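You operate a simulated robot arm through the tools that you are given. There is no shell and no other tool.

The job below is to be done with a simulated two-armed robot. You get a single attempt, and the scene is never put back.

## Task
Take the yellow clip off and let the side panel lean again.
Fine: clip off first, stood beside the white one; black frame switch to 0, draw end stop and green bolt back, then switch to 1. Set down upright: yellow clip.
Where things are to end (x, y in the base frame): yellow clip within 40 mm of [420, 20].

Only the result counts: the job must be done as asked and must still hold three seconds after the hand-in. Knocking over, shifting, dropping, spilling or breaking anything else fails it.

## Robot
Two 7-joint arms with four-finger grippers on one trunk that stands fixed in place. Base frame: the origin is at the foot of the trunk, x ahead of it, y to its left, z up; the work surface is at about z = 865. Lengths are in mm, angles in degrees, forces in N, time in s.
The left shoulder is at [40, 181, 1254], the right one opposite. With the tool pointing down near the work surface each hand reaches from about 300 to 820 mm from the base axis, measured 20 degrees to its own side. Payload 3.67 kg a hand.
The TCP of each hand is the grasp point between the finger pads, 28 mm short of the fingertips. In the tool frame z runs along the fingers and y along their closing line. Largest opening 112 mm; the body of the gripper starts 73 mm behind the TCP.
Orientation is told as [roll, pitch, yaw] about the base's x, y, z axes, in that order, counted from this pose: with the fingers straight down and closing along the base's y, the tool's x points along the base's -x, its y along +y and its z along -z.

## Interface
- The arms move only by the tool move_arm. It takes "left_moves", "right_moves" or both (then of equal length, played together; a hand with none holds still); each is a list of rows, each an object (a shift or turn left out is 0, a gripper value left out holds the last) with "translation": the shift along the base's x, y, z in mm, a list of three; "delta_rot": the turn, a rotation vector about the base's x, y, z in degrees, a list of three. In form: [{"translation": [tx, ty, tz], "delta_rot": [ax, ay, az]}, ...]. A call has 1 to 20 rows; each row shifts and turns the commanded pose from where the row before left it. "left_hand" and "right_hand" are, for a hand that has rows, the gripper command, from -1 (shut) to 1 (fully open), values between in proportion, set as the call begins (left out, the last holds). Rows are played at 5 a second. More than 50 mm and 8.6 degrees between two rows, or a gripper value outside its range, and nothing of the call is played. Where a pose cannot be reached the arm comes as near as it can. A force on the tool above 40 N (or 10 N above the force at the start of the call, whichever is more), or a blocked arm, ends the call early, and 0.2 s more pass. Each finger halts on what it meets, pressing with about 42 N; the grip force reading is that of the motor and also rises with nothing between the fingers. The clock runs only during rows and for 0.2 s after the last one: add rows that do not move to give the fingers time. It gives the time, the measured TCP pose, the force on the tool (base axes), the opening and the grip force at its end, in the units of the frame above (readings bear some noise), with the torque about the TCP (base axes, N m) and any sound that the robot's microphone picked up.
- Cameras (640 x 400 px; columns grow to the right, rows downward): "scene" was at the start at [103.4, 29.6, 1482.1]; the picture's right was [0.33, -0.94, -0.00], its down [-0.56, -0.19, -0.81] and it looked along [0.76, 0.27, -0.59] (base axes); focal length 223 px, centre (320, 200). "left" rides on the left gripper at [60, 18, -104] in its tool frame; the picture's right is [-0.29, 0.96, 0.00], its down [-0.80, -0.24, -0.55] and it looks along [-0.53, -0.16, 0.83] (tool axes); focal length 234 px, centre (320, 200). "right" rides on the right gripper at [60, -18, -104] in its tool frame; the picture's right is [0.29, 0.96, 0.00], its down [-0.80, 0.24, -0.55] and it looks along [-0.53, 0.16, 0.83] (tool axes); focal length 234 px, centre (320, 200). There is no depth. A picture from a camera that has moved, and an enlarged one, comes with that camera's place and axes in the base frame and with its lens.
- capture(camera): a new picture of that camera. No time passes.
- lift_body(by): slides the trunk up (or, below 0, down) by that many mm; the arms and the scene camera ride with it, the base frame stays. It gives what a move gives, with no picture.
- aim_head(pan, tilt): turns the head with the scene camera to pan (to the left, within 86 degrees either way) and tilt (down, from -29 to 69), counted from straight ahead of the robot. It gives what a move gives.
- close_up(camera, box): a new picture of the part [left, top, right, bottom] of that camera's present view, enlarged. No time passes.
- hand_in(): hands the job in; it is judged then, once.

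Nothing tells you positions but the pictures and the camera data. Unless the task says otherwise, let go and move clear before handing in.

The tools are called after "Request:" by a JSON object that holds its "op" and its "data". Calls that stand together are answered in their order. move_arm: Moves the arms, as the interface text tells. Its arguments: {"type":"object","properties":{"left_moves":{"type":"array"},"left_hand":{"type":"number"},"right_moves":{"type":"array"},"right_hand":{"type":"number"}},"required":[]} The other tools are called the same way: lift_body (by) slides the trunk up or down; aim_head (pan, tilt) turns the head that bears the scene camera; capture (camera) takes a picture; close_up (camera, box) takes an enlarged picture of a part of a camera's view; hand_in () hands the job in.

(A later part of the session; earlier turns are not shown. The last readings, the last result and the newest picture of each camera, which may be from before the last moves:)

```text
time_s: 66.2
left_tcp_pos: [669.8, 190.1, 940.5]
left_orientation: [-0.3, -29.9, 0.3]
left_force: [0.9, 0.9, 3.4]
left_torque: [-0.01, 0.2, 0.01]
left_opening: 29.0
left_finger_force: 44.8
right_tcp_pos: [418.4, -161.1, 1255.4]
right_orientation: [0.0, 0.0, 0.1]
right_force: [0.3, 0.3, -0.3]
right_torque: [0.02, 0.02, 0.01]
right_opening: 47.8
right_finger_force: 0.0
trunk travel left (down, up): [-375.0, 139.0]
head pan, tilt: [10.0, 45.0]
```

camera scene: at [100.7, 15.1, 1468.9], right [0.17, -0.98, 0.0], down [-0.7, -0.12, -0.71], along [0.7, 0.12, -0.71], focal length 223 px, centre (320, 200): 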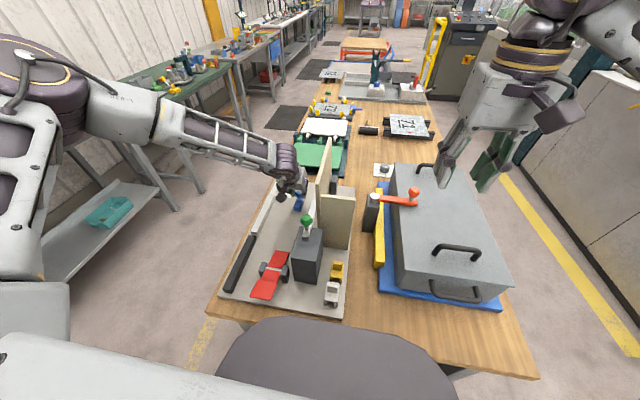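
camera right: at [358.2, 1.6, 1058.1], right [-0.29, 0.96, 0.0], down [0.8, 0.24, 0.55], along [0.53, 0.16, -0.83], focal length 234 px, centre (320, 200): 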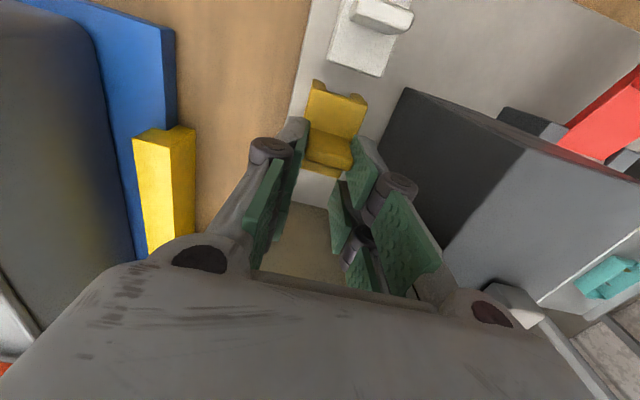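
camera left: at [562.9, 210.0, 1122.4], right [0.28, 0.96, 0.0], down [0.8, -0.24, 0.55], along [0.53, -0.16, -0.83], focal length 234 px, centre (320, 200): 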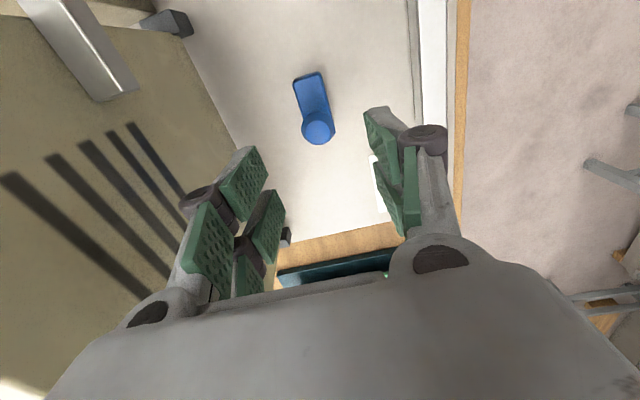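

Request:
{"op": "move_arm", "data": {"left_moves": [{"translation": [3, 0, 0]}, {"translation": [3, 0, 0]}, {}]}}

Request:
{"op": "capture", "data": {"camera": "left"}}

Request:
{"op": "close_up", "data": {"camera": "scene", "box": [260, 160, 340, 230]}}

```text
time_s: 67.0
left_tcp_pos: [673.0, 189.8, 939.9]
left_orientation: [-0.1, -29.9, 0.2]
left_force: [-0.8, -4.1, -4.2]
left_torque: [-0.19, -0.36, -0.09]
left_opening: 28.9
left_finger_force: 45.3
right_tcp_pos: [420.1, -160.6, 1255.4]
right_orientation: [-0.1, 0.0, 0.0]
right_force: [-0.3, -0.3, 0.0]
right_torque: [0.03, 0.0, -0.01]
right_opening: 47.5
right_finger_force: 0.0
trunk travel left (down, up): [-375.0, 139.0]
head pan, tilt: [10.0, 45.0]
```

```text
taken
camera left: at [569.9, 208.5, 1000.4], right [0.25, 0.96, 0.14], down [0.42, -0.24, 0.88], along [0.88, -0.16, -0.46], focal length 234 px, centre (320, 200)
```

left: 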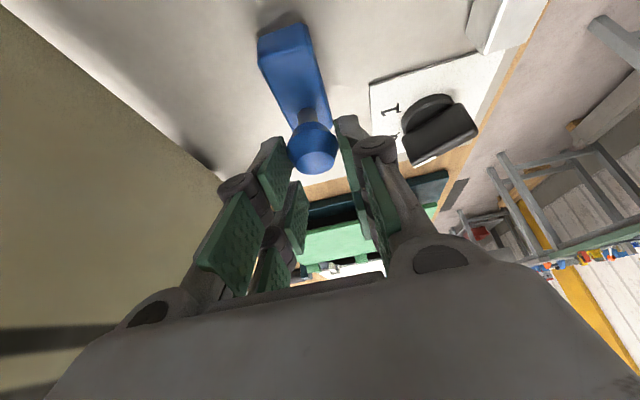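

```text
5.71 times, centred on (300, 195) of scene
camera zoom: at [101.4, 14.3, 1468.8], right [0.17, -0.98, 0.0], down [-0.7, -0.12, -0.71], along [0.7, 0.12, -0.71], focal length 1277 px, centre (434, 229)
```

zoom: 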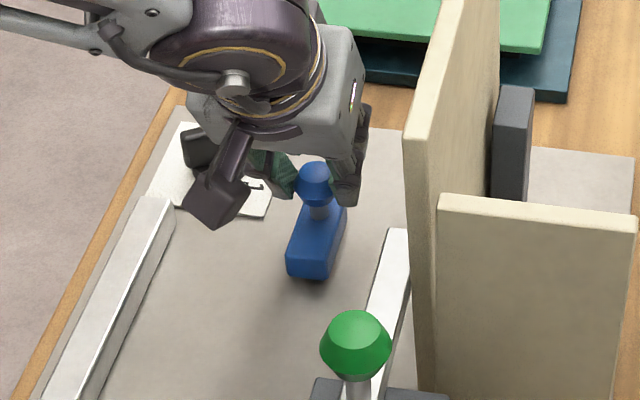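

Request:
{"op": "move_arm", "data": {"left_moves": [{"translation": [3, 0, 0]}, {"translation": [2, 0, 0]}, {}]}}

```text
time_s: 67.8
left_tcp_pos: [676.7, 190.6, 940.5]
left_orientation: [-0.3, -29.8, 0.0]
left_force: [-0.9, -21.3, -22.2]
left_torque: [-0.55, -0.42, -0.2]
left_opening: 29.1
left_finger_force: 44.8
left hand out of reach, approached as far as the arm can: row 1
right_tcp_pos: [421.0, -162.5, 1254.7]
right_orientation: [0.1, 0.2, 0.0]
right_force: [-0.1, -0.6, -0.2]
right_torque: [0.0, -0.01, 0.03]
right_opening: 47.5
right_finger_force: 0.1
trunk travel left (down, up): [-375.0, 139.0]
head pan, tilt: [10.0, 45.0]
```

The arm is at its reach limit here, not the slide's end. I'll ease back slightly and pitch the hand further about the knob to gain reach.

Request:
{"op": "move_arm", "data": {"left_moves": [{"translation": [-4, 0, 0]}, {}]}}

```text
time_s: 68.5
left_tcp_pos: [674.3, 189.9, 940.9]
left_orientation: [-0.1, -29.8, 0.3]
left_force: [0.0, -22.9, -23.0]
left_torque: [-0.65, 0.26, 0.05]
left_opening: 29.1
left_finger_force: 45.1
right_tcp_pos: [420.9, -163.6, 1253.1]
right_orientation: [0.1, 0.1, -0.1]
right_force: [0.0, -0.6, 0.6]
right_torque: [0.02, 0.02, 0.0]
right_opening: 47.3
right_finger_force: 0.1
trunk travel left (down, up): [-375.0, 139.0]
head pan, tilt: [10.0, 45.0]
```

Request:
{"op": "move_arm", "data": {"left_moves": [{"translation": [0, -2, -2]}, {}]}}

```text
time_s: 69.0
left_tcp_pos: [674.8, 190.0, 940.7]
left_orientation: [-0.1, -29.9, 0.4]
left_force: [-0.5, -16.0, -15.1]
left_torque: [-0.34, 0.53, 0.14]
left_opening: 29.1
left_finger_force: 44.8
right_tcp_pos: [420.9, -162.7, 1254.3]
right_orientation: [0.1, 0.1, 0.0]
right_force: [-0.4, -0.4, -0.3]
right_torque: [-0.02, 0.04, -0.03]
right_opening: 47.7
right_finger_force: 0.1
trunk travel left (down, up): [-375.0, 139.0]
head pan, tilt: [10.0, 45.0]
```

Request:
{"op": "move_arm", "data": {"left_moves": [{"translation": [0, -4, -4]}, {}]}}

```text
time_s: 69.7
left_tcp_pos: [671.4, 189.8, 940.5]
left_orientation: [0.0, -30.1, 0.4]
left_force: [0.4, -7.9, -3.9]
left_torque: [-0.08, 0.23, 0.1]
left_opening: 29.0
left_finger_force: 44.9
left hand out of reach, approached as far as the arm can: row 1
right_tcp_pos: [419.7, -162.5, 1255.3]
right_orientation: [0.0, 0.0, 0.0]
right_force: [-0.4, 0.3, -0.1]
right_torque: [0.02, 0.02, -0.03]
right_opening: 47.4
right_finger_force: 0.1
trunk travel left (down, up): [-375.0, 139.0]
head pan, tilt: [10.0, 45.0]
```

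Request:
{"op": "move_arm", "data": {"left_moves": [{"translation": [-1, 0, 0], "delta_rot": [0, -3, 0]}, {"translation": [-1, 0, 0], "delta_rot": [0, -3, 0]}, {"translation": [-1, -1, 0], "delta_rot": [0, -3, 0]}, {"translation": [-1, 0, 0], "delta_rot": [0, -3, 0]}, {"translation": [-1, 0, 0], "delta_rot": [0, -3, 0]}, {}]}}

Request:
{"op": "capture", "data": {"camera": "left"}}

```text
time_s: 71.0
left_tcp_pos: [666.5, 189.8, 939.5]
left_orientation: [-0.1, -45.0, 0.4]
left_force: [-1.2, 5.1, -1.4]
left_torque: [0.09, -0.16, 0.1]
left_opening: 29.2
left_finger_force: 44.7
right_tcp_pos: [420.1, -160.2, 1254.9]
right_orientation: [0.0, 0.0, 0.0]
right_force: [0.4, 0.4, 0.1]
right_torque: [-0.02, -0.02, 0.0]
right_opening: 47.7
right_finger_force: 0.0
trunk travel left (down, up): [-375.0, 139.0]
head pan, tilt: [10.0, 45.0]
```

```text
taken
camera left: at [549.8, 208.0, 969.9], right [0.2, 0.96, 0.2], down [0.17, -0.24, 0.96], along [0.96, -0.16, -0.21], focal length 234 px, centre (320, 200)
```

left: 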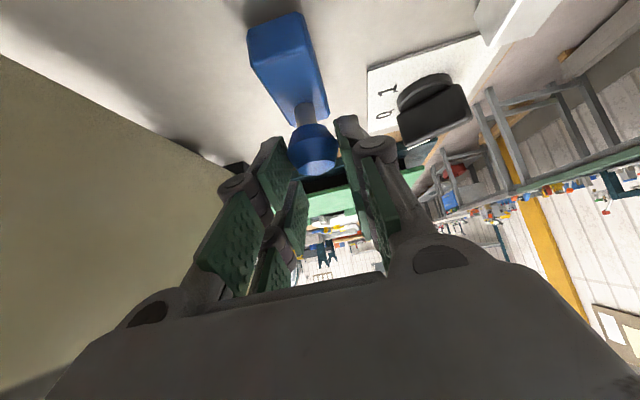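

Request:
{"op": "move_arm", "data": {"left_moves": [{"translation": [4, 0.5, 0]}, {"translation": [4, 0, 0]}, {"translation": [3, 0, 0]}, {}]}}

```text
time_s: 72.0
left_tcp_pos: [676.6, 189.3, 939.1]
left_orientation: [-0.5, -44.7, 0.4]
left_force: [-1.5, 4.9, -4.7]
left_torque: [0.17, 0.11, -0.03]
left_opening: 29.0
left_finger_force: 44.8
right_tcp_pos: [419.6, -160.3, 1254.8]
right_orientation: [0.0, 0.0, 0.1]
right_force: [0.6, -0.1, 0.4]
right_torque: [-0.01, 0.02, -0.03]
right_opening: 47.8
right_finger_force: 0.1
trunk travel left (down, up): [-375.0, 139.0]
head pan, tilt: [10.0, 45.0]
```

Request:
{"op": "move_arm", "data": {"left_moves": [{"translation": [3, 0.5, 0]}, {"translation": [3, 0, 0]}, {"translation": [2, 0, 0]}, {}]}}

Request:
{"op": "capture", "data": {"camera": "left"}}

Request:
{"op": "close_up", "data": {"camera": "scene", "box": [260, 160, 340, 230]}}

```text
time_s: 73.0
left_tcp_pos: [683.7, 190.4, 939.5]
left_orientation: [-0.4, -44.6, 0.3]
left_force: [-1.2, -11.8, -24.9]
left_torque: [-0.3, -0.21, -0.18]
left_opening: 28.8
left_finger_force: 45.3
left hand out of reach, approached as far as the arm can: row 2
right_tcp_pos: [421.6, -160.7, 1254.6]
right_orientation: [0.0, 0.1, 0.0]
right_force: [1.0, -0.3, 0.0]
right_torque: [0.01, -0.01, 0.0]
right_opening: 47.6
right_finger_force: 0.1
trunk travel left (down, up): [-375.0, 139.0]
head pan, tilt: [10.0, 45.0]
```

```text
taken
camera left: at [567.5, 208.9, 970.8], right [0.21, 0.96, 0.2], down [0.18, -0.23, 0.96], along [0.96, -0.16, -0.22], focal length 234 px, centre (320, 200)
```

left: 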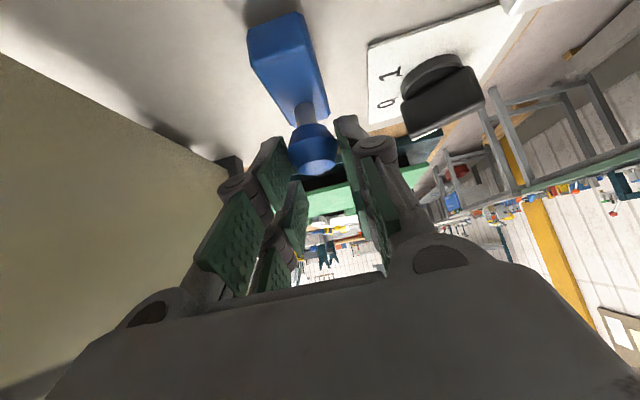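

```text
5.71 times, centred on (300, 195) of scene
camera zoom: at [103.8, 13.8, 1468.5], right [0.17, -0.98, 0.0], down [-0.7, -0.12, -0.71], along [0.69, 0.12, -0.71], focal length 1277 px, centre (434, 229)
```

zoom: 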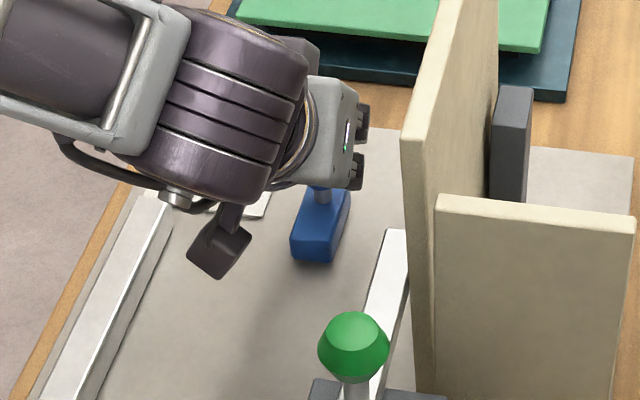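

Still sliding with no resistance in x, but the arm runs out of reach. I'll let go, lift clear, and lower the trunk a little to gain reach.

Request:
{"op": "move_arm", "data": {"left_moves": [{"translation": [-2, 0, -2]}, {}, {}, {}], "left_hand": 0.1}}

Request:
{"op": "move_arm", "data": {"left_moves": [{"translation": [-5, 0, 10]}, {"translation": [-10, 0, 20]}, {"translation": [-15, 10, 30], "delta_rot": [0, 7.5, 0]}, {"translation": [-15, 15, 40], "delta_rot": [0, 7.5, 0]}, {"translation": [-15, 15, 40], "delta_rot": [0, 7.5, 0]}, {"translation": [-15, 15, 40], "delta_rot": [0, 7.5, 0]}, {"translation": [-15, 15, 40], "delta_rot": [0, 7.5, 0]}, {"translation": [-15, 10, 30], "delta_rot": [0, 7.5, 0]}], "right_moves": [{"translation": [0, -10, 10]}, {"translation": [0, -10, 10]}, {"translation": [0, -10, 10]}, {"translation": [0, -10, 10]}, {}, {}, {}, {}]}}

Request:
{"op": "capture", "data": {"camera": "scene"}}

Request:
{"op": "close_up", "data": {"camera": "scene", "box": [250, 160, 380, 270]}}

```text
time_s: 74.0
left_tcp_pos: [680.8, 192.3, 940.2]
left_orientation: [-0.4, -44.9, 0.4]
left_force: [0.1, 0.6, -0.9]
left_torque: [-0.01, 0.0, 0.01]
left_opening: 61.5
left_finger_force: 0.1
right_tcp_pos: [418.8, -161.2, 1256.9]
right_orientation: [0.0, 0.0, 0.0]
right_force: [0.7, -0.4, 0.1]
right_torque: [-0.01, 0.01, 0.0]
right_opening: 47.6
right_finger_force: 0.1
trunk travel left (down, up): [-375.0, 139.0]
head pan, tilt: [10.0, 45.0]
```

```text
time_s: 75.8
left_tcp_pos: [575.7, 270.2, 1187.8]
left_orientation: [0.0, 0.3, 0.3]
left_force: [0.3, 0.9, 0.6]
left_torque: [-0.02, -0.02, -0.01]
left_opening: 61.4
left_finger_force: 0.0
right_tcp_pos: [418.2, -201.3, 1295.1]
right_orientation: [0.0, 0.0, 0.2]
right_force: [-0.2, 0.3, -0.1]
right_torque: [0.04, -0.01, 0.01]
right_opening: 47.5
right_finger_force: 0.0
trunk travel left (down, up): [-375.0, 139.0]
head pan, tilt: [10.0, 45.0]
```

```text
taken
camera scene: at [101.2, 14.9, 1468.8], right [0.17, -0.98, 0.0], down [-0.7, -0.12, -0.71], along [0.7, 0.12, -0.71], focal length 223 px, centre (320, 200)
```

scene: 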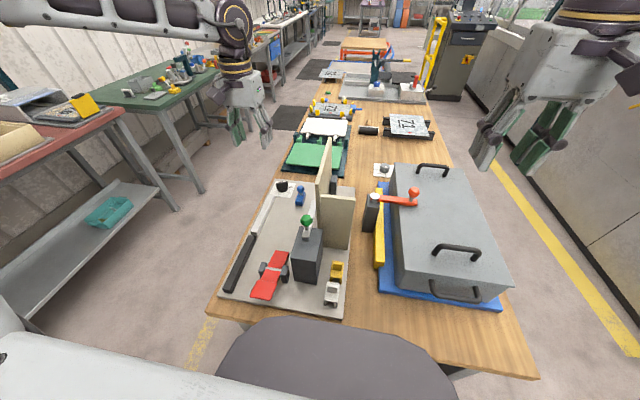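

```text
3.64 times, centred on (315, 215) of scene
camera zoom: at [101.2, 14.9, 1468.8], right [0.17, -0.98, 0.0], down [-0.7, -0.12, -0.71], along [0.7, 0.12, -0.71], focal length 812 px, centre (338, 146)
```

zoom: 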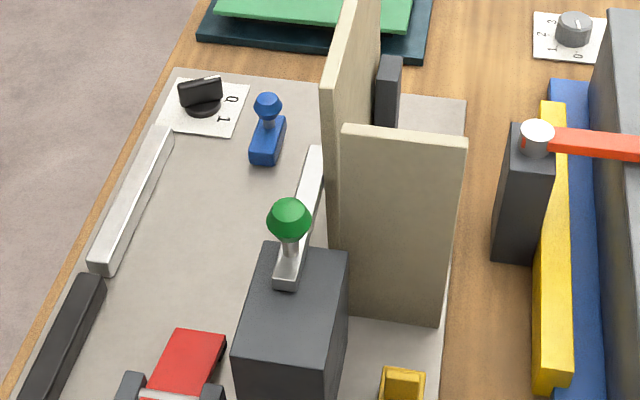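

I'll look down along the trunk front before lowering it.

Request:
{"op": "aim_head", "data": {"pan": 0, "tilt": 69}}

Request:
{"op": "capture", "data": {"camera": "scene"}}

```text
time_s: 76.7
left_tcp_pos: [575.0, 270.7, 1188.8]
left_orientation: [0.0, 0.0, 0.3]
left_force: [-0.4, 0.6, 0.5]
left_torque: [0.01, 0.0, 0.0]
left_opening: 61.6
left_finger_force: 0.2
right_tcp_pos: [418.9, -200.6, 1295.7]
right_orientation: [-0.1, 0.0, 0.0]
right_force: [0.5, -0.3, 0.6]
right_torque: [-0.02, -0.02, 0.03]
right_opening: 47.3
right_finger_force: 0.0
trunk travel left (down, up): [-375.0, 139.0]
head pan, tilt: [0.0, 68.8]
```

```text
taken
camera scene: at [76.8, 0.7, 1440.1], right [0.0, -1.0, 0.0], down [-0.93, 0.0, -0.36], along [0.36, 0.0, -0.93], focal length 223 px, centre (320, 200)
```

scene: 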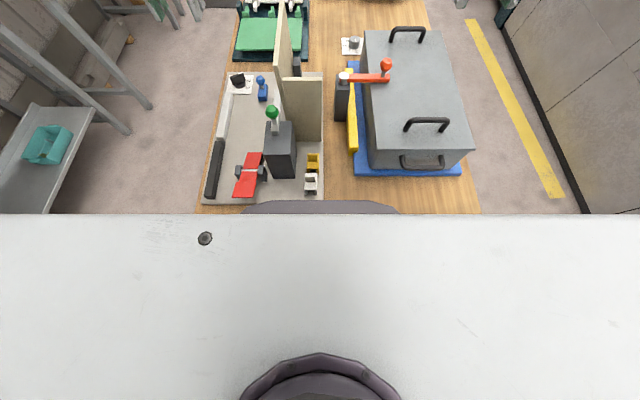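

The trunk front stays behind the table edge, so lowering by 120 mm is clear; both hands are well above everything.

Request:
{"op": "lift_body", "data": {"by": -60}}

Request:
{"op": "lift_body", "data": {"by": -60}}

Request:
{"op": "aim_head", "data": {"pan": 12, "tilt": 40}}

Request:
{"op": "capture", "data": {"camera": "scene"}}

Request:
{"op": "capture", "data": {"camera": "left"}}

```text
time_s: 77.7
left_tcp_pos: [574.6, 270.3, 1128.0]
left_orientation: [-0.1, -0.1, 0.3]
left_force: [-0.1, -0.5, 0.0]
left_torque: [0.01, 0.0, 0.0]
left_opening: 61.6
left_finger_force: 0.1
right_tcp_pos: [418.6, -201.0, 1235.2]
right_orientation: [-0.1, 0.0, 0.1]
right_force: [-0.1, 0.4, -0.3]
right_torque: [0.02, 0.0, 0.0]
right_opening: 47.6
right_finger_force: 0.0
trunk travel left (down, up): [-315.0, 199.0]
head pan, tilt: [0.0, 68.8]
```

```text
time_s: 78.7
left_tcp_pos: [576.0, 270.4, 1069.6]
left_orientation: [0.0, 0.1, 0.3]
left_force: [-0.6, -0.4, -0.3]
left_torque: [-0.02, 0.01, -0.01]
left_opening: 61.8
left_finger_force: 0.0
right_tcp_pos: [419.3, -202.1, 1176.1]
right_orientation: [-0.1, -0.1, 0.0]
right_force: [0.0, -0.3, 0.0]
right_torque: [-0.01, -0.01, 0.02]
right_opening: 47.6
right_finger_force: 0.2
trunk travel left (down, up): [-255.0, 259.0]
head pan, tilt: [0.0, 68.8]
```

```text
time_s: 79.7
left_tcp_pos: [575.9, 270.4, 1069.3]
left_orientation: [0.0, 0.0, 0.3]
left_force: [-0.2, -0.6, -0.7]
left_torque: [-0.01, 0.05, 0.01]
left_opening: 61.6
left_finger_force: 0.0
right_tcp_pos: [418.8, -201.7, 1178.1]
right_orientation: [0.0, 0.0, 0.1]
right_force: [0.4, 0.3, -0.1]
right_torque: [-0.02, 0.0, 0.0]
right_opening: 47.8
right_finger_force: 0.0
trunk travel left (down, up): [-255.0, 259.0]
head pan, tilt: [12.0, 40.0]
```

```text
taken
camera scene: at [104.0, 18.3, 1357.0], right [0.21, -0.98, 0.0], down [-0.63, -0.13, -0.77], along [0.75, 0.16, -0.64], focal length 223 px, centre (320, 200)
```

scene: 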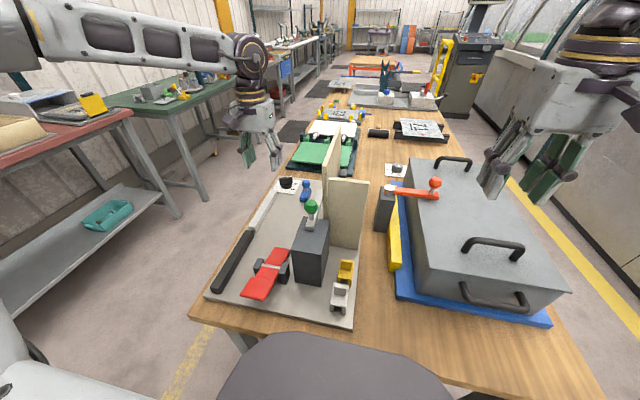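

```text
taken
camera left: at [516.0, 289.1, 1173.4], right [0.28, 0.96, 0.0], down [0.8, -0.24, 0.55], along [0.53, -0.16, -0.83], focal length 234 px, centre (320, 200)
```

left: 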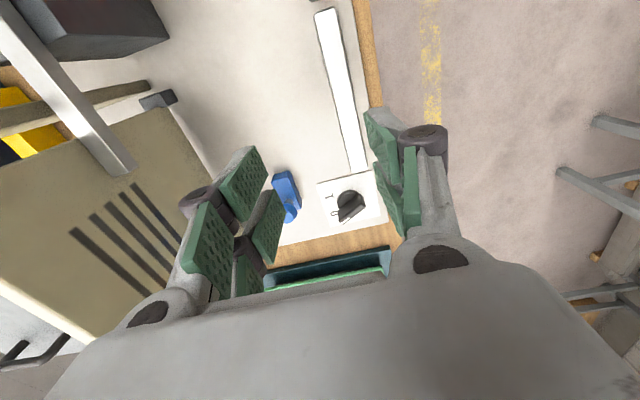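

Request:
{"op": "move_arm", "data": {"left_moves": [{"translation": [20, -15, -10], "delta_rot": [0, -7.5, 0]}, {"translation": [20, -15, -10], "delta_rot": [0, -7.5, 0]}, {"translation": [25, -20, -10], "delta_rot": [0, -7.5, 0]}, {"translation": [25, -20, -10], "delta_rot": [0, -7.5, 0]}, {"translation": [22, -8.5, -20]}, {}]}}

Request:
{"op": "close_up", "data": {"camera": "left", "box": [220, 20, 420, 200]}}

Request:
{"op": "close_up", "data": {"camera": "scene", "box": [260, 140, 340, 210]}}

```text
time_s: 81.1
left_tcp_pos: [687.2, 191.8, 1010.3]
left_orientation: [-0.2, -30.1, 0.3]
left_force: [-0.1, -0.1, -0.1]
left_torque: [-0.02, 0.0, -0.06]
left_opening: 61.6
left_finger_force: 0.0
right_tcp_pos: [417.3, -201.3, 1177.4]
right_orientation: [0.1, 0.0, 0.0]
right_force: [-0.1, -0.2, -0.6]
right_torque: [0.02, -0.01, 0.03]
right_opening: 47.5
right_finger_force: 0.1
trunk travel left (down, up): [-255.0, 259.0]
head pan, tilt: [12.0, 40.0]
```

```text
2.22 times, centred on (320, 110) of left
camera zoom: at [583.5, 210.5, 1070.7], right [0.25, 0.96, 0.14], down [0.41, -0.24, 0.88], along [0.88, -0.16, -0.45], focal length 520 px, centre (320, 400)
```

zoom: 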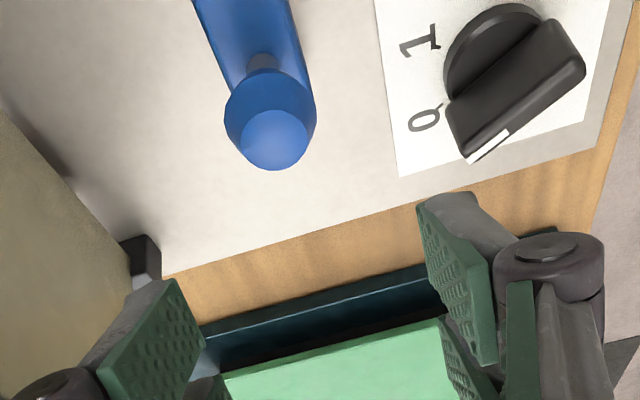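

```text
5.71 times, centred on (300, 175) of scene
camera zoom: at [102.9, 18.1, 1357.2], right [0.21, -0.98, 0.0], down [-0.63, -0.13, -0.77], along [0.75, 0.16, -0.64], focal length 1277 px, centre (434, 343)
```

zoom: 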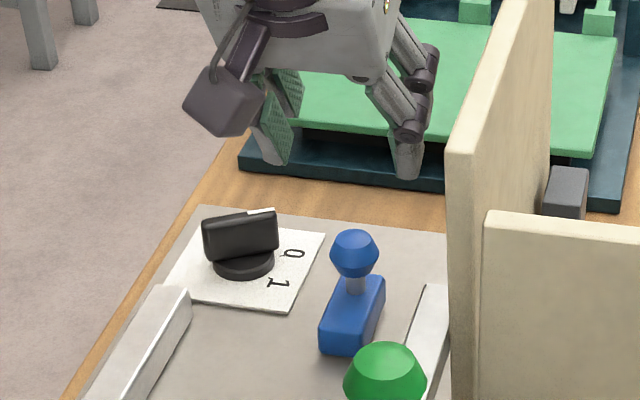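

Request:
{"op": "move_arm", "data": {"left_moves": [{"translation": [3, -1, -30]}, {"translation": [0, 0, -25]}, {"translation": [0, 0, -16]}, {}]}}

Request:
{"op": "close_up", "data": {"camera": "left", "box": [220, 60, 420, 200]}}

```text
time_s: 82.1
left_tcp_pos: [690.6, 191.6, 938.9]
left_orientation: [-0.2, -29.9, 0.2]
left_force: [-0.1, -0.8, -1.3]
left_torque: [-0.02, 0.0, 0.02]
left_opening: 61.5
left_finger_force: 0.0
right_tcp_pos: [417.7, -200.8, 1176.8]
right_orientation: [0.1, 0.0, -0.1]
right_force: [-0.1, -0.6, -0.1]
right_torque: [0.01, -0.03, 0.01]
right_opening: 47.5
right_finger_force: 0.0
trunk travel left (down, up): [-255.0, 259.0]
head pan, tilt: [12.0, 40.0]
```

```text
2.86 times, centred on (320, 130) of left
camera zoom: at [586.7, 209.7, 998.4], right [0.25, 0.96, 0.14], down [0.41, -0.24, 0.88], along [0.88, -0.16, -0.46], focal length 669 px, centre (320, 400)
```

zoom: 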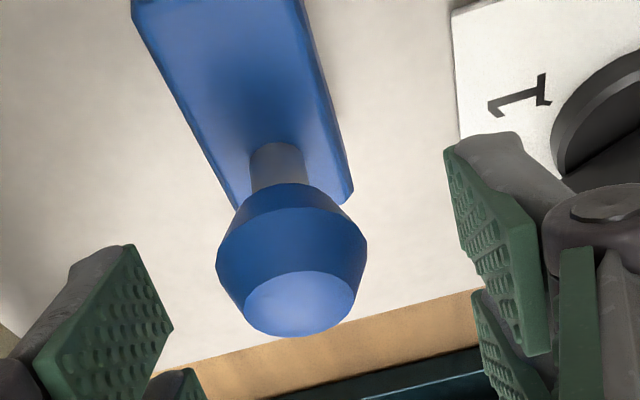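

Request:
{"op": "move_arm", "data": {"left_moves": [{"translation": [0, -0.5, 0]}, {}, {}, {}], "left_hand": -1}}

Request:
{"op": "move_arm", "data": {"left_moves": [{"translation": [4, 0, 0]}, {"translation": [4, 0, 0]}, {}]}}

Request:
{"op": "close_up", "data": {"camera": "left", "box": [220, 60, 420, 200]}}

```text
time_s: 83.1
left_tcp_pos: [690.5, 189.5, 938.1]
left_orientation: [-0.2, -29.9, 0.3]
left_force: [-0.2, -4.9, -2.7]
left_torque: [-0.11, -0.12, -0.04]
left_opening: 28.9
left_finger_force: 45.0
right_tcp_pos: [418.3, -202.2, 1176.3]
right_orientation: [0.0, 0.1, 0.1]
right_force: [0.2, 0.2, -1.0]
right_torque: [0.0, 0.01, 0.0]
right_opening: 47.5
right_finger_force: 0.0
trunk travel left (down, up): [-255.0, 259.0]
head pan, tilt: [12.0, 40.0]
```

```text
time_s: 83.9
left_tcp_pos: [698.4, 189.3, 938.8]
left_orientation: [-0.1, -29.9, 0.3]
left_force: [-0.4, -5.3, -2.5]
left_torque: [-0.09, 0.11, 0.0]
left_opening: 28.7
left_finger_force: 44.9
right_tcp_pos: [418.2, -202.3, 1177.2]
right_orientation: [0.0, 0.1, 0.1]
right_force: [-1.0, 0.4, 0.2]
right_torque: [0.03, -0.01, 0.0]
right_opening: 47.6
right_finger_force: 0.0
trunk travel left (down, up): [-255.0, 259.0]
head pan, tilt: [12.0, 40.0]
```

```text
2.86 times, centred on (320, 130) of left
camera zoom: at [595.2, 208.3, 998.5], right [0.25, 0.96, 0.14], down [0.42, -0.24, 0.88], along [0.88, -0.16, -0.46], focal length 669 px, centre (320, 400)
```

zoom: 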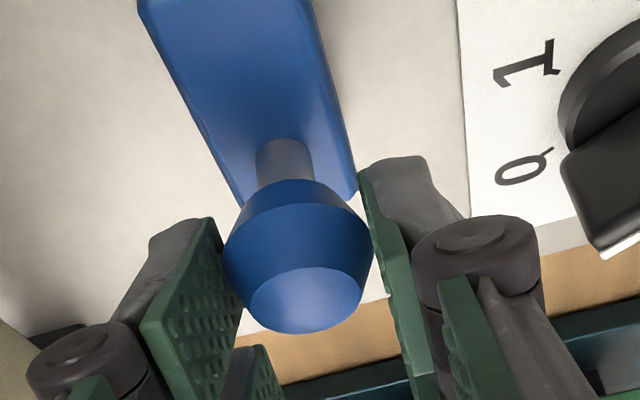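

Request:
{"op": "move_arm", "data": {"left_moves": [{"translation": [4, -0.5, 0]}, {"translation": [4, 0, 0]}, {}]}}

Request:
{"op": "close_up", "data": {"camera": "scene", "box": [260, 140, 340, 210]}}

```text
time_s: 84.7
left_tcp_pos: [706.5, 190.2, 938.6]
left_orientation: [-0.1, -29.9, 0.3]
left_force: [-0.9, -2.4, -2.2]
left_torque: [-0.06, 0.36, 0.02]
left_opening: 28.6
left_finger_force: 44.8
right_tcp_pos: [418.8, -202.3, 1176.2]
right_orientation: [0.0, 0.1, 0.0]
right_force: [-0.3, -0.7, -0.1]
right_torque: [-0.02, -0.04, 0.01]
right_opening: 47.4
right_finger_force: 0.0
trunk travel left (down, up): [-255.0, 259.0]
head pan, tilt: [12.0, 40.0]
```

```text
5.71 times, centred on (300, 175) of scene
camera zoom: at [104.3, 17.9, 1357.1], right [0.21, -0.98, 0.0], down [-0.63, -0.13, -0.77], along [0.75, 0.16, -0.64], focal length 1277 px, centre (434, 343)
```

zoom: 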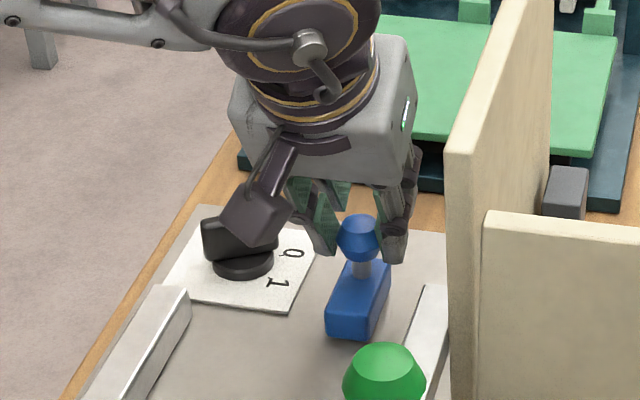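

Request:
{"op": "move_arm", "data": {"left_moves": [{"translation": [4, 0, 0]}, {"translation": [4, 0, 0]}, {}]}}

```text
time_s: 85.5
left_tcp_pos: [714.8, 190.6, 938.8]
left_orientation: [-0.2, -30.0, 0.3]
left_force: [-0.7, -2.7, -1.6]
left_torque: [-0.14, 0.26, 0.08]
left_opening: 28.9
left_finger_force: 44.7
right_tcp_pos: [418.9, -201.4, 1176.8]
right_orientation: [0.0, 0.0, 0.0]
right_force: [0.3, 0.6, -0.1]
right_torque: [0.02, 0.04, 0.0]
right_opening: 47.7
right_finger_force: 0.2
trunk travel left (down, up): [-255.0, 259.0]
head pan, tilt: [12.0, 40.0]
```

Request:
{"op": "move_arm", "data": {"left_moves": [{"translation": [4, 0, 0]}, {"translation": [4, 0, 0]}, {"translation": [4, 0, 0]}, {}]}}

Request:
{"op": "close_up", "data": {"camera": "scene", "box": [260, 140, 340, 210]}}

Request:
{"op": "capture", "data": {"camera": "left"}}

```text
time_s: 86.5
left_tcp_pos: [727.6, 190.1, 938.5]
left_orientation: [-0.1, -29.9, 0.3]
left_force: [-0.4, -2.3, -0.7]
left_torque: [-0.06, -0.04, 0.01]
left_opening: 28.8
left_finger_force: 45.1
right_tcp_pos: [417.6, -201.7, 1176.1]
right_orientation: [0.0, 0.0, 0.0]
right_force: [-0.2, 0.1, 0.0]
right_torque: [0.02, 0.03, -0.01]
right_opening: 47.3
right_finger_force: 0.0
trunk travel left (down, up): [-255.0, 259.0]
head pan, tilt: [12.0, 40.0]
```

```text
5.71 times, centred on (300, 175) of scene
camera zoom: at [104.1, 18.0, 1357.1], right [0.21, -0.98, 0.0], down [-0.63, -0.13, -0.77], along [0.75, 0.16, -0.64], focal length 1277 px, centre (434, 343)
```

zoom: 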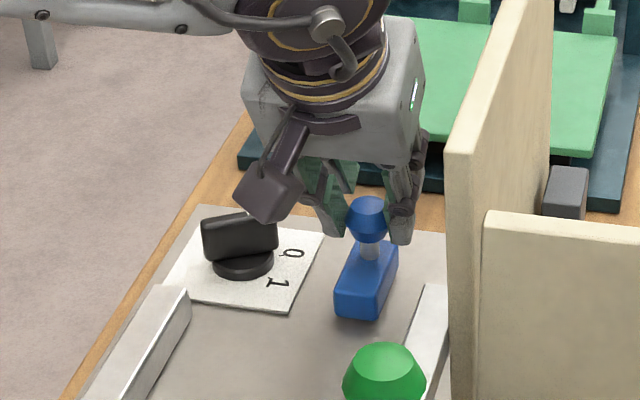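

```text
taken
camera left: at [623.0, 208.2, 998.5], right [0.25, 0.96, 0.14], down [0.42, -0.24, 0.88], along [0.88, -0.16, -0.46], focal length 234 px, centre (320, 200)
```

left: 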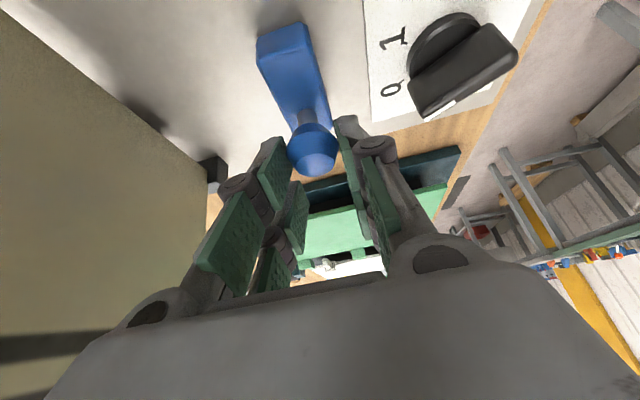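

I'll test whether the block is guided sideways before drawing any further.

Request:
{"op": "move_arm", "data": {"left_moves": [{"translation": [0, 3, 0]}, {}]}}

Request:
{"op": "move_arm", "data": {"left_moves": [{"translation": [0, -3, 0]}, {}]}}

```text
time_s: 87.1
left_tcp_pos: [726.2, 190.0, 937.7]
left_orientation: [-0.2, -29.9, 0.2]
left_force: [-0.8, -15.8, -4.8]
left_torque: [-0.6, 0.12, -0.05]
left_opening: 28.6
left_finger_force: 44.8
right_tcp_pos: [419.2, -201.5, 1176.5]
right_orientation: [0.0, 0.0, 0.0]
right_force: [-0.5, -0.1, -0.1]
right_torque: [0.0, -0.04, -0.03]
right_opening: 47.7
right_finger_force: 0.0
trunk travel left (down, up): [-255.0, 259.0]
head pan, tilt: [12.0, 40.0]
```

```text
time_s: 87.7
left_tcp_pos: [727.5, 190.2, 937.9]
left_orientation: [-0.1, -29.9, 0.3]
left_force: [0.3, -10.2, -2.8]
left_torque: [-0.11, -0.03, -0.04]
left_opening: 29.2
left_finger_force: 45.3
right_tcp_pos: [418.3, -201.6, 1176.7]
right_orientation: [0.1, 0.0, 0.0]
right_force: [0.5, 0.3, 0.3]
right_torque: [0.04, -0.01, -0.04]
right_opening: 47.4
right_finger_force: 0.1
trunk travel left (down, up): [-255.0, 259.0]
head pan, tilt: [12.0, 40.0]
```

It is rigidly guided in y, so it is a slide; I'll continue to its far end.

Request:
{"op": "move_arm", "data": {"left_moves": [{"translation": [4, -0.5, 0]}, {"translation": [4, 0, 0]}, {"translation": [4, 0, 0]}, {}]}}

```text
time_s: 88.7
left_tcp_pos: [740.5, 190.2, 939.3]
left_orientation: [-0.1, -29.9, 0.3]
left_force: [0.5, -2.7, -1.8]
left_torque: [-0.09, 0.12, 0.06]
left_opening: 28.9
left_finger_force: 44.8
right_tcp_pos: [418.5, -201.3, 1176.7]
right_orientation: [0.0, 0.0, 0.1]
right_force: [0.0, 0.0, 0.3]
right_torque: [0.0, -0.01, 0.04]
right_opening: 47.7
right_finger_force: 0.2
trunk travel left (down, up): [-255.0, 259.0]
head pan, tilt: [12.0, 40.0]
```

Request:
{"op": "move_arm", "data": {"left_moves": [{"translation": [3, 0, 0]}, {"translation": [3, 0, 0]}, {"translation": [3, 0, 0]}, {}]}}

Request:
{"op": "close_up", "data": {"camera": "scene", "box": [260, 140, 340, 210]}}

```text
time_s: 89.7
left_tcp_pos: [743.3, 188.7, 938.2]
left_orientation: [-0.2, -29.8, 0.2]
left_force: [-20.1, -5.1, -7.1]
left_torque: [-0.21, 0.44, -0.04]
left_opening: 29.0
left_finger_force: 45.2
right_tcp_pos: [416.0, -200.7, 1177.0]
right_orientation: [0.0, -0.1, -0.1]
right_force: [-0.2, 0.2, 0.5]
right_torque: [-0.02, -0.02, 0.0]
right_opening: 47.5
right_finger_force: 0.1
trunk travel left (down, up): [-255.0, 259.0]
head pan, tilt: [12.0, 40.0]
```

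```text
5.71 times, centred on (300, 175) of scene
camera zoom: at [102.0, 17.7, 1357.2], right [0.21, -0.98, 0.0], down [-0.63, -0.13, -0.77], along [0.75, 0.16, -0.64], focal length 1277 px, centre (434, 343)
```

zoom: 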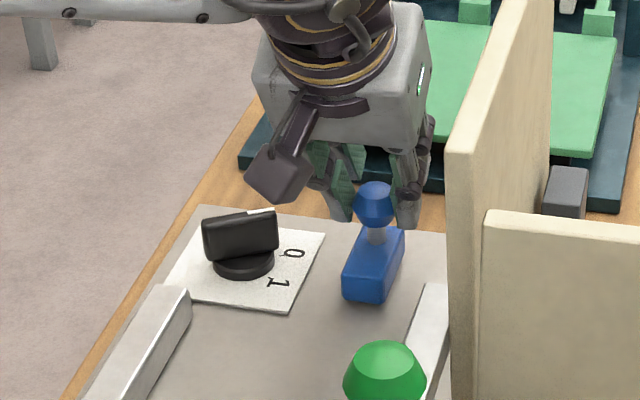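

The slide has hit its far end (20 N, about 120 mm of travel). I'll let go and move up clear.

Request:
{"op": "move_arm", "data": {"left_moves": [{"translation": [-5, 0, 0]}, {}, {}, {}], "left_hand": 0.1}}

Request:
{"op": "move_arm", "data": {"left_moves": [{"translation": [0, 0, 15]}, {"translation": [-5, 0, 25]}, {"translation": [-20, 5, 40], "delta_rot": [0, 7.5, 0]}, {"translation": [-35, 5, 30], "delta_rot": [0, 7.5, 0]}, {"translation": [-40, 5, 10], "delta_rot": [0, 7.5, 0]}, {"translation": [-40, 0, 10], "delta_rot": [0, 7.5, 0]}, {"translation": [-40, 0, 0]}]}}

Request:
{"op": "capture", "data": {"camera": "scene"}}

Request:
{"op": "close_up", "data": {"camera": "scene", "box": [260, 150, 380, 280]}}

Request:
{"op": "capture", "data": {"camera": "left"}}

```text
time_s: 90.7
left_tcp_pos: [742.3, 189.0, 940.0]
left_orientation: [-0.2, -30.0, 0.3]
left_force: [-0.5, -0.1, -0.2]
left_torque: [-0.05, 0.02, 0.01]
left_opening: 61.8
left_finger_force: 0.0
right_tcp_pos: [418.2, -200.7, 1177.0]
right_orientation: [0.0, -0.1, 0.0]
right_force: [-1.1, 0.2, 0.6]
right_torque: [0.02, 0.01, 0.0]
right_opening: 47.4
right_finger_force: 0.0
trunk travel left (down, up): [-255.0, 259.0]
head pan, tilt: [12.0, 40.0]
```

```text
time_s: 92.3
left_tcp_pos: [560.9, 204.5, 1071.3]
left_orientation: [0.0, 0.0, 0.1]
left_force: [0.0, -0.8, 0.9]
left_torque: [0.01, -0.05, 0.0]
left_opening: 61.8
left_finger_force: 0.1
right_tcp_pos: [416.1, -201.6, 1177.5]
right_orientation: [0.0, -0.1, 0.0]
right_force: [0.4, -1.0, 0.0]
right_torque: [-0.03, -0.06, -0.03]
right_opening: 47.7
right_finger_force: 0.1
trunk travel left (down, up): [-255.0, 259.0]
head pan, tilt: [12.0, 40.0]
```

```text
taken
camera scene: at [101.7, 18.9, 1357.3], right [0.21, -0.98, 0.0], down [-0.63, -0.13, -0.77], along [0.75, 0.16, -0.64], focal length 223 px, centre (320, 200)
```

scene: 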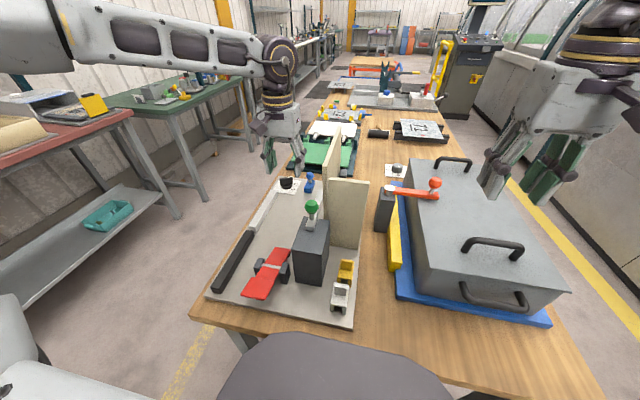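

```text
3.08 times, centred on (320, 215) of scene
camera zoom: at [101.7, 18.9, 1357.3], right [0.21, -0.98, 0.0], down [-0.63, -0.13, -0.77], along [0.75, 0.16, -0.64], focal length 687 px, centre (320, 154)
```

zoom: 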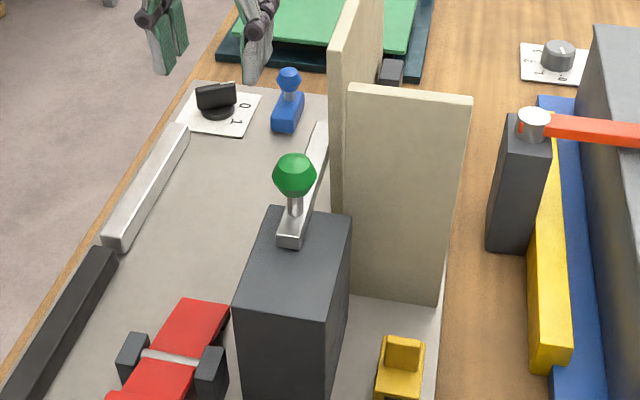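

```text
taken
camera left: at [501.4, 223.9, 1173.9], right [0.28, 0.96, 0.0], down [0.8, -0.24, 0.55], along [0.53, -0.16, -0.83], focal length 234 px, centre (320, 200)
```

left: 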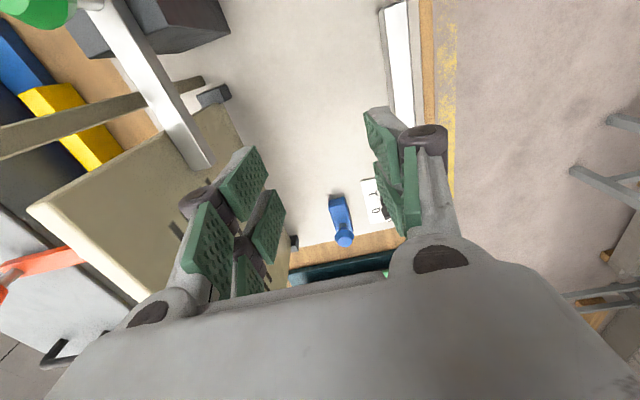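

The blue stop is fully back. Now the green bolt's knob at about (442, 111, 1043); I'll bring the left hand above it.

Request:
{"op": "move_arm", "data": {"left_moves": [{"translation": [-10, 0, 40]}, {"translation": [-30, -10, 30]}, {"translation": [-30, -25, 0]}, {"translation": [-30, -30, 0]}, {"translation": [-6, -28.5, 0]}, {}]}}

Request:
{"op": "capture", "data": {"camera": "left"}}

Request:
{"op": "close_up", "data": {"camera": "scene", "box": [270, 130, 370, 250]}}

```text
time_s: 93.7
left_tcp_pos: [455.6, 110.2, 1139.2]
left_orientation: [0.0, 0.0, 0.2]
left_force: [-0.7, -0.3, 0.5]
left_torque: [-0.01, -0.02, 0.06]
left_opening: 61.3
left_finger_force: 0.0
right_tcp_pos: [417.8, -200.9, 1176.6]
right_orientation: [0.0, -0.1, 0.0]
right_force: [-0.6, 1.1, 0.2]
right_torque: [0.0, -0.04, 0.03]
right_opening: 47.5
right_finger_force: 0.0
trunk travel left (down, up): [-255.0, 259.0]
head pan, tilt: [12.0, 40.0]
```

```text
taken
camera left: at [396.6, 128.8, 1242.3], right [0.28, 0.96, 0.0], down [0.8, -0.24, 0.55], along [0.53, -0.16, -0.83], focal length 234 px, centre (320, 200)
```

left: 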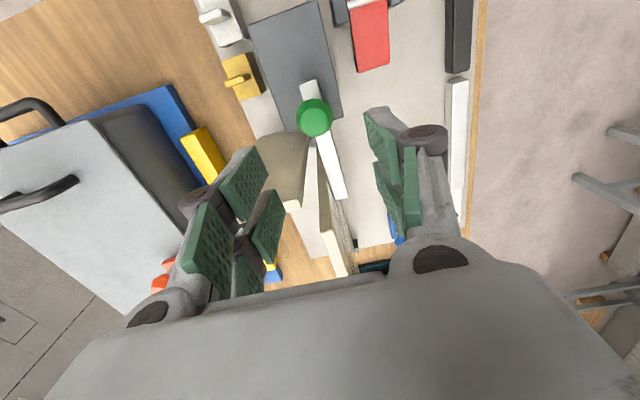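

```text
3.33 times, centred on (320, 190) of scene
camera zoom: at [103.6, 18.7, 1357.1], right [0.21, -0.98, 0.0], down [-0.63, -0.13, -0.77], along [0.75, 0.16, -0.64], focal length 745 px, centre (320, 233)
```

zoom: 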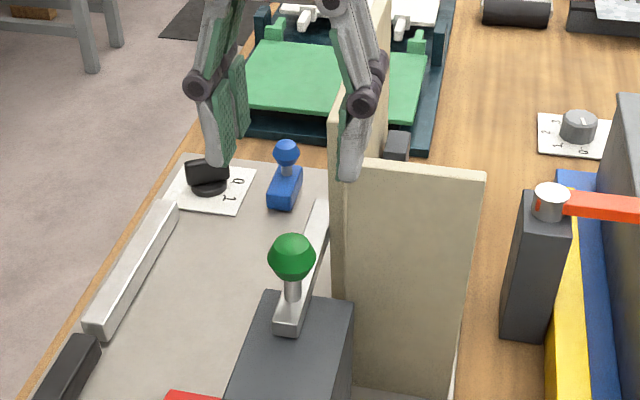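

Request:
{"op": "move_arm", "data": {"left_moves": [{"translation": [0, -0.5, -30]}, {"translation": [0, 0, -25]}, {"translation": [0, 0, -15]}, {}]}}

Request:
{"op": "close_up", "data": {"camera": "left", "box": [220, 60, 420, 200]}}

Request:
{"op": "close_up", "data": {"camera": "scene", "box": [270, 130, 370, 250]}}

```text
time_s: 94.7
left_tcp_pos: [456.3, 110.3, 1068.3]
left_orientation: [0.0, -0.1, 0.2]
left_force: [-1.1, 0.1, 0.4]
left_torque: [0.01, 0.01, -0.01]
left_opening: 61.2
left_finger_force: 0.1
right_tcp_pos: [418.7, -200.0, 1176.2]
right_orientation: [0.0, -0.1, 0.0]
right_force: [0.1, 0.0, 0.4]
right_torque: [0.02, 0.01, -0.01]
right_opening: 47.7
right_finger_force: 0.0
trunk travel left (down, up): [-255.0, 259.0]
head pan, tilt: [12.0, 40.0]
```

```text
2.86 times, centred on (320, 130) of left
camera zoom: at [397.0, 129.2, 1172.2], right [0.28, 0.96, 0.0], down [0.8, -0.24, 0.55], along [0.53, -0.16, -0.83], focal length 669 px, centre (320, 400)
```

zoom: 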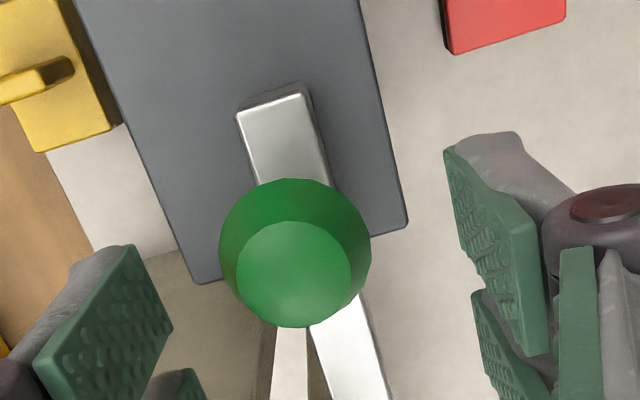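

```text
3.33 times, centred on (320, 190) of scene
camera zoom: at [103.9, 18.3, 1357.1], right [0.21, -0.98, 0.0], down [-0.63, -0.13, -0.77], along [0.75, 0.16, -0.64], focal length 745 px, centre (320, 233)
```

zoom: 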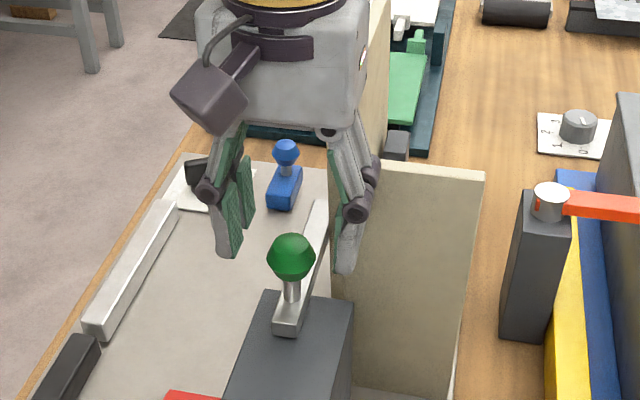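

Request:
{"op": "move_arm", "data": {"left_moves": [{"translation": [0, 0, -10]}, {}]}}

Request:
{"op": "move_arm", "data": {"left_moves": [{}, {}, {}, {}], "left_hand": -1}}

Request:
{"op": "close_up", "data": {"camera": "left", "box": [220, 60, 420, 200]}}

Request:
{"op": "close_up", "data": {"camera": "scene", "box": [270, 130, 370, 250]}}

```text
time_s: 95.3
left_tcp_pos: [457.0, 110.4, 1059.7]
left_orientation: [0.0, 0.1, 0.2]
left_force: [-0.8, 0.2, 0.0]
left_torque: [-0.02, -0.01, -0.05]
left_opening: 61.5
left_finger_force: 0.1
right_tcp_pos: [417.8, -202.0, 1177.0]
right_orientation: [0.0, -0.1, 0.0]
right_force: [-0.7, -0.4, -0.9]
right_torque: [0.01, 0.0, -0.01]
right_opening: 47.7
right_finger_force: 0.1
trunk travel left (down, up): [-255.0, 259.0]
head pan, tilt: [12.0, 40.0]
```

```text
time_s: 96.3
left_tcp_pos: [455.3, 109.7, 1059.8]
left_orientation: [0.1, 0.1, 0.2]
left_force: [-1.1, -9.9, -4.5]
left_torque: [-0.26, -0.12, 0.06]
left_opening: 30.5
left_finger_force: 45.3
right_tcp_pos: [419.1, -202.5, 1175.6]
right_orientation: [0.1, -0.1, 0.0]
right_force: [0.7, 0.1, 0.4]
right_torque: [0.0, 0.0, -0.01]
right_opening: 47.6
right_finger_force: 0.1
trunk travel left (down, up): [-255.0, 259.0]
head pan, tilt: [12.0, 40.0]
```

```text
2.86 times, centred on (320, 130) of left
camera zoom: at [397.1, 127.3, 1162.3], right [0.28, 0.96, 0.0], down [0.8, -0.24, 0.55], along [0.53, -0.16, -0.83], focal length 669 px, centre (320, 400)
```

zoom: 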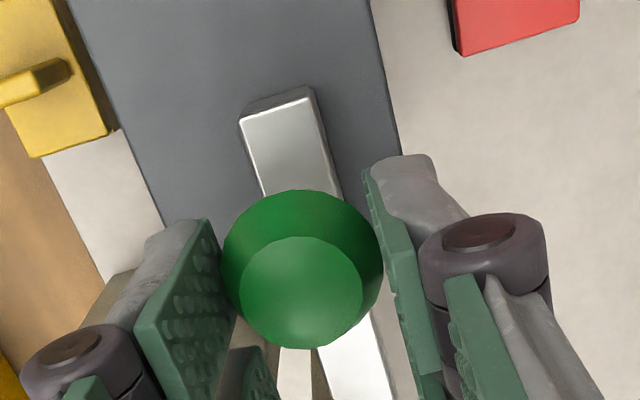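

```text
3.33 times, centred on (320, 190) of scene
camera zoom: at [104.2, 16.8, 1357.1], right [0.21, -0.98, 0.0], down [-0.63, -0.13, -0.77], along [0.75, 0.16, -0.64], focal length 745 px, centre (320, 233)
```

zoom: 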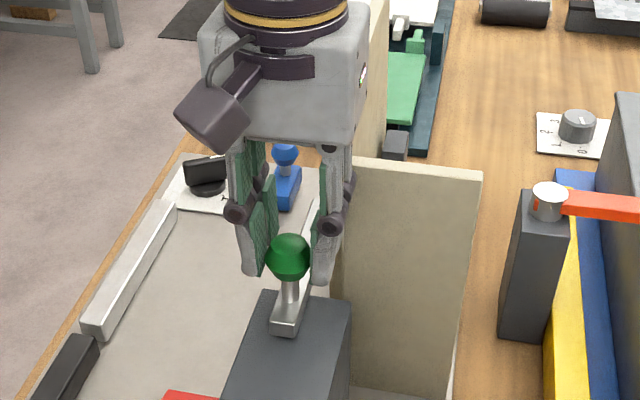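

The knob is held (30.5 mm). I'll relieve the side load slightly and draw the bolt back in −x.

Request:
{"op": "move_arm", "data": {"left_moves": [{"translation": [-1, -1.5, 0]}, {"translation": [-3, 0, 0]}, {"translation": [-3, 0, 0]}, {}]}}

Request:
{"op": "close_up", "data": {"camera": "scene", "box": [270, 130, 370, 250]}}

```text
time_s: 97.3
left_tcp_pos: [450.3, 109.4, 1058.8]
left_orientation: [0.0, 0.0, 0.3]
left_force: [1.1, -3.7, -0.6]
left_torque: [0.01, 0.15, 0.06]
left_opening: 30.7
left_finger_force: 45.1
right_tcp_pos: [419.0, -201.9, 1177.5]
right_orientation: [0.1, 0.0, 0.1]
right_force: [1.0, 0.5, -0.5]
right_torque: [-0.01, -0.01, -0.02]
right_opening: 47.7
right_finger_force: 0.2
trunk travel left (down, up): [-255.0, 259.0]
head pan, tilt: [12.0, 40.0]
```

```text
3.33 times, centred on (320, 190) of scene
camera zoom: at [104.3, 17.8, 1357.1], right [0.21, -0.98, 0.0], down [-0.63, -0.13, -0.77], along [0.75, 0.16, -0.64], focal length 745 px, centre (320, 233)
```

zoom: 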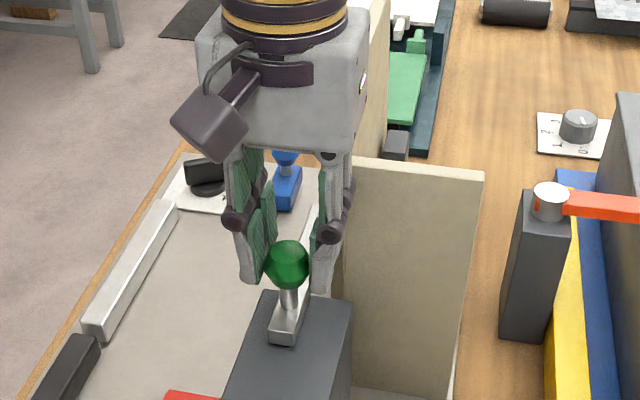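

Request:
{"op": "move_arm", "data": {"left_moves": [{"translation": [-5, 0, 0]}, {"translation": [-5, 0, 0]}, {"translation": [-5, 0, 0]}, {"translation": [-5, 0, 0]}, {}]}}

Request:
{"op": "close_up", "data": {"camera": "scene", "box": [250, 130, 370, 270]}}

```text
time_s: 98.5
left_tcp_pos: [428.8, 108.7, 1058.0]
left_orientation: [0.0, 0.1, 0.3]
left_force: [-0.5, -3.0, -0.9]
left_torque: [-0.07, -0.68, 0.08]
left_opening: 30.7
left_finger_force: 44.9
right_tcp_pos: [418.3, -201.3, 1176.5]
right_orientation: [0.1, 0.0, -0.1]
right_force: [-0.5, -0.2, 0.0]
right_torque: [-0.03, 0.01, -0.01]
right_opening: 47.8
right_finger_force: 0.1
trunk travel left (down, up): [-255.0, 259.0]
head pan, tilt: [12.0, 40.0]
```

```text
2.86 times, centred on (310, 200) of scene
camera zoom: at [104.0, 17.8, 1357.1], right [0.21, -0.98, 0.0], down [-0.63, -0.13, -0.77], along [0.75, 0.16, -0.64], focal length 638 px, centre (349, 200)
```

zoom: 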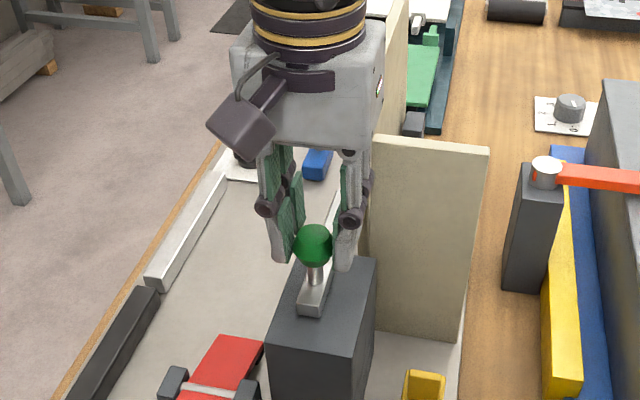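

Request:
{"op": "move_arm", "data": {"left_moves": [{"translation": [-5, 0, 0]}, {"translation": [-5, 0, 0]}, {"translation": [-5, 0, 0]}, {"translation": [-5, 0, 0]}, {}]}}

Request:
{"op": "close_up", "data": {"camera": "scene", "box": [250, 130, 370, 270]}}

```text
time_s: 99.7
left_tcp_pos: [412.0, 108.5, 1058.8]
left_orientation: [0.0, 0.0, 0.3]
left_force: [9.2, -2.4, -2.3]
left_torque: [-0.03, -0.45, 0.13]
left_opening: 30.6
left_finger_force: 44.2
right_tcp_pos: [418.5, -201.8, 1176.4]
right_orientation: [0.0, 0.1, 0.0]
right_force: [0.1, -1.0, -0.1]
right_torque: [0.02, 0.0, -0.03]
right_opening: 47.7
right_finger_force: 0.2
trunk travel left (down, up): [-255.0, 259.0]
head pan, tilt: [12.0, 40.0]
```

```text
2.86 times, centred on (310, 200) of scene
camera zoom: at [105.6, 17.9, 1357.0], right [0.21, -0.98, 0.0], down [-0.63, -0.13, -0.77], along [0.75, 0.16, -0.64], focal length 638 px, centre (349, 200)
```

zoom: 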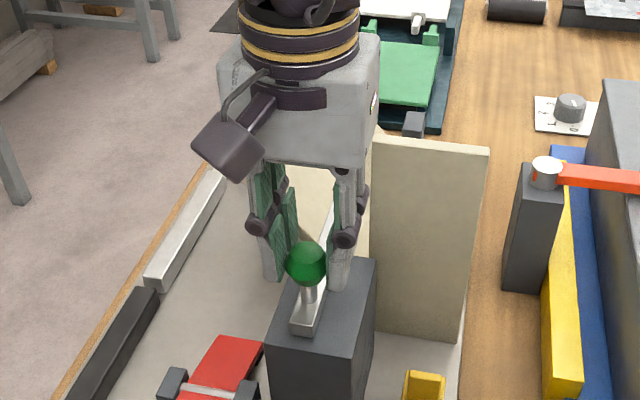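

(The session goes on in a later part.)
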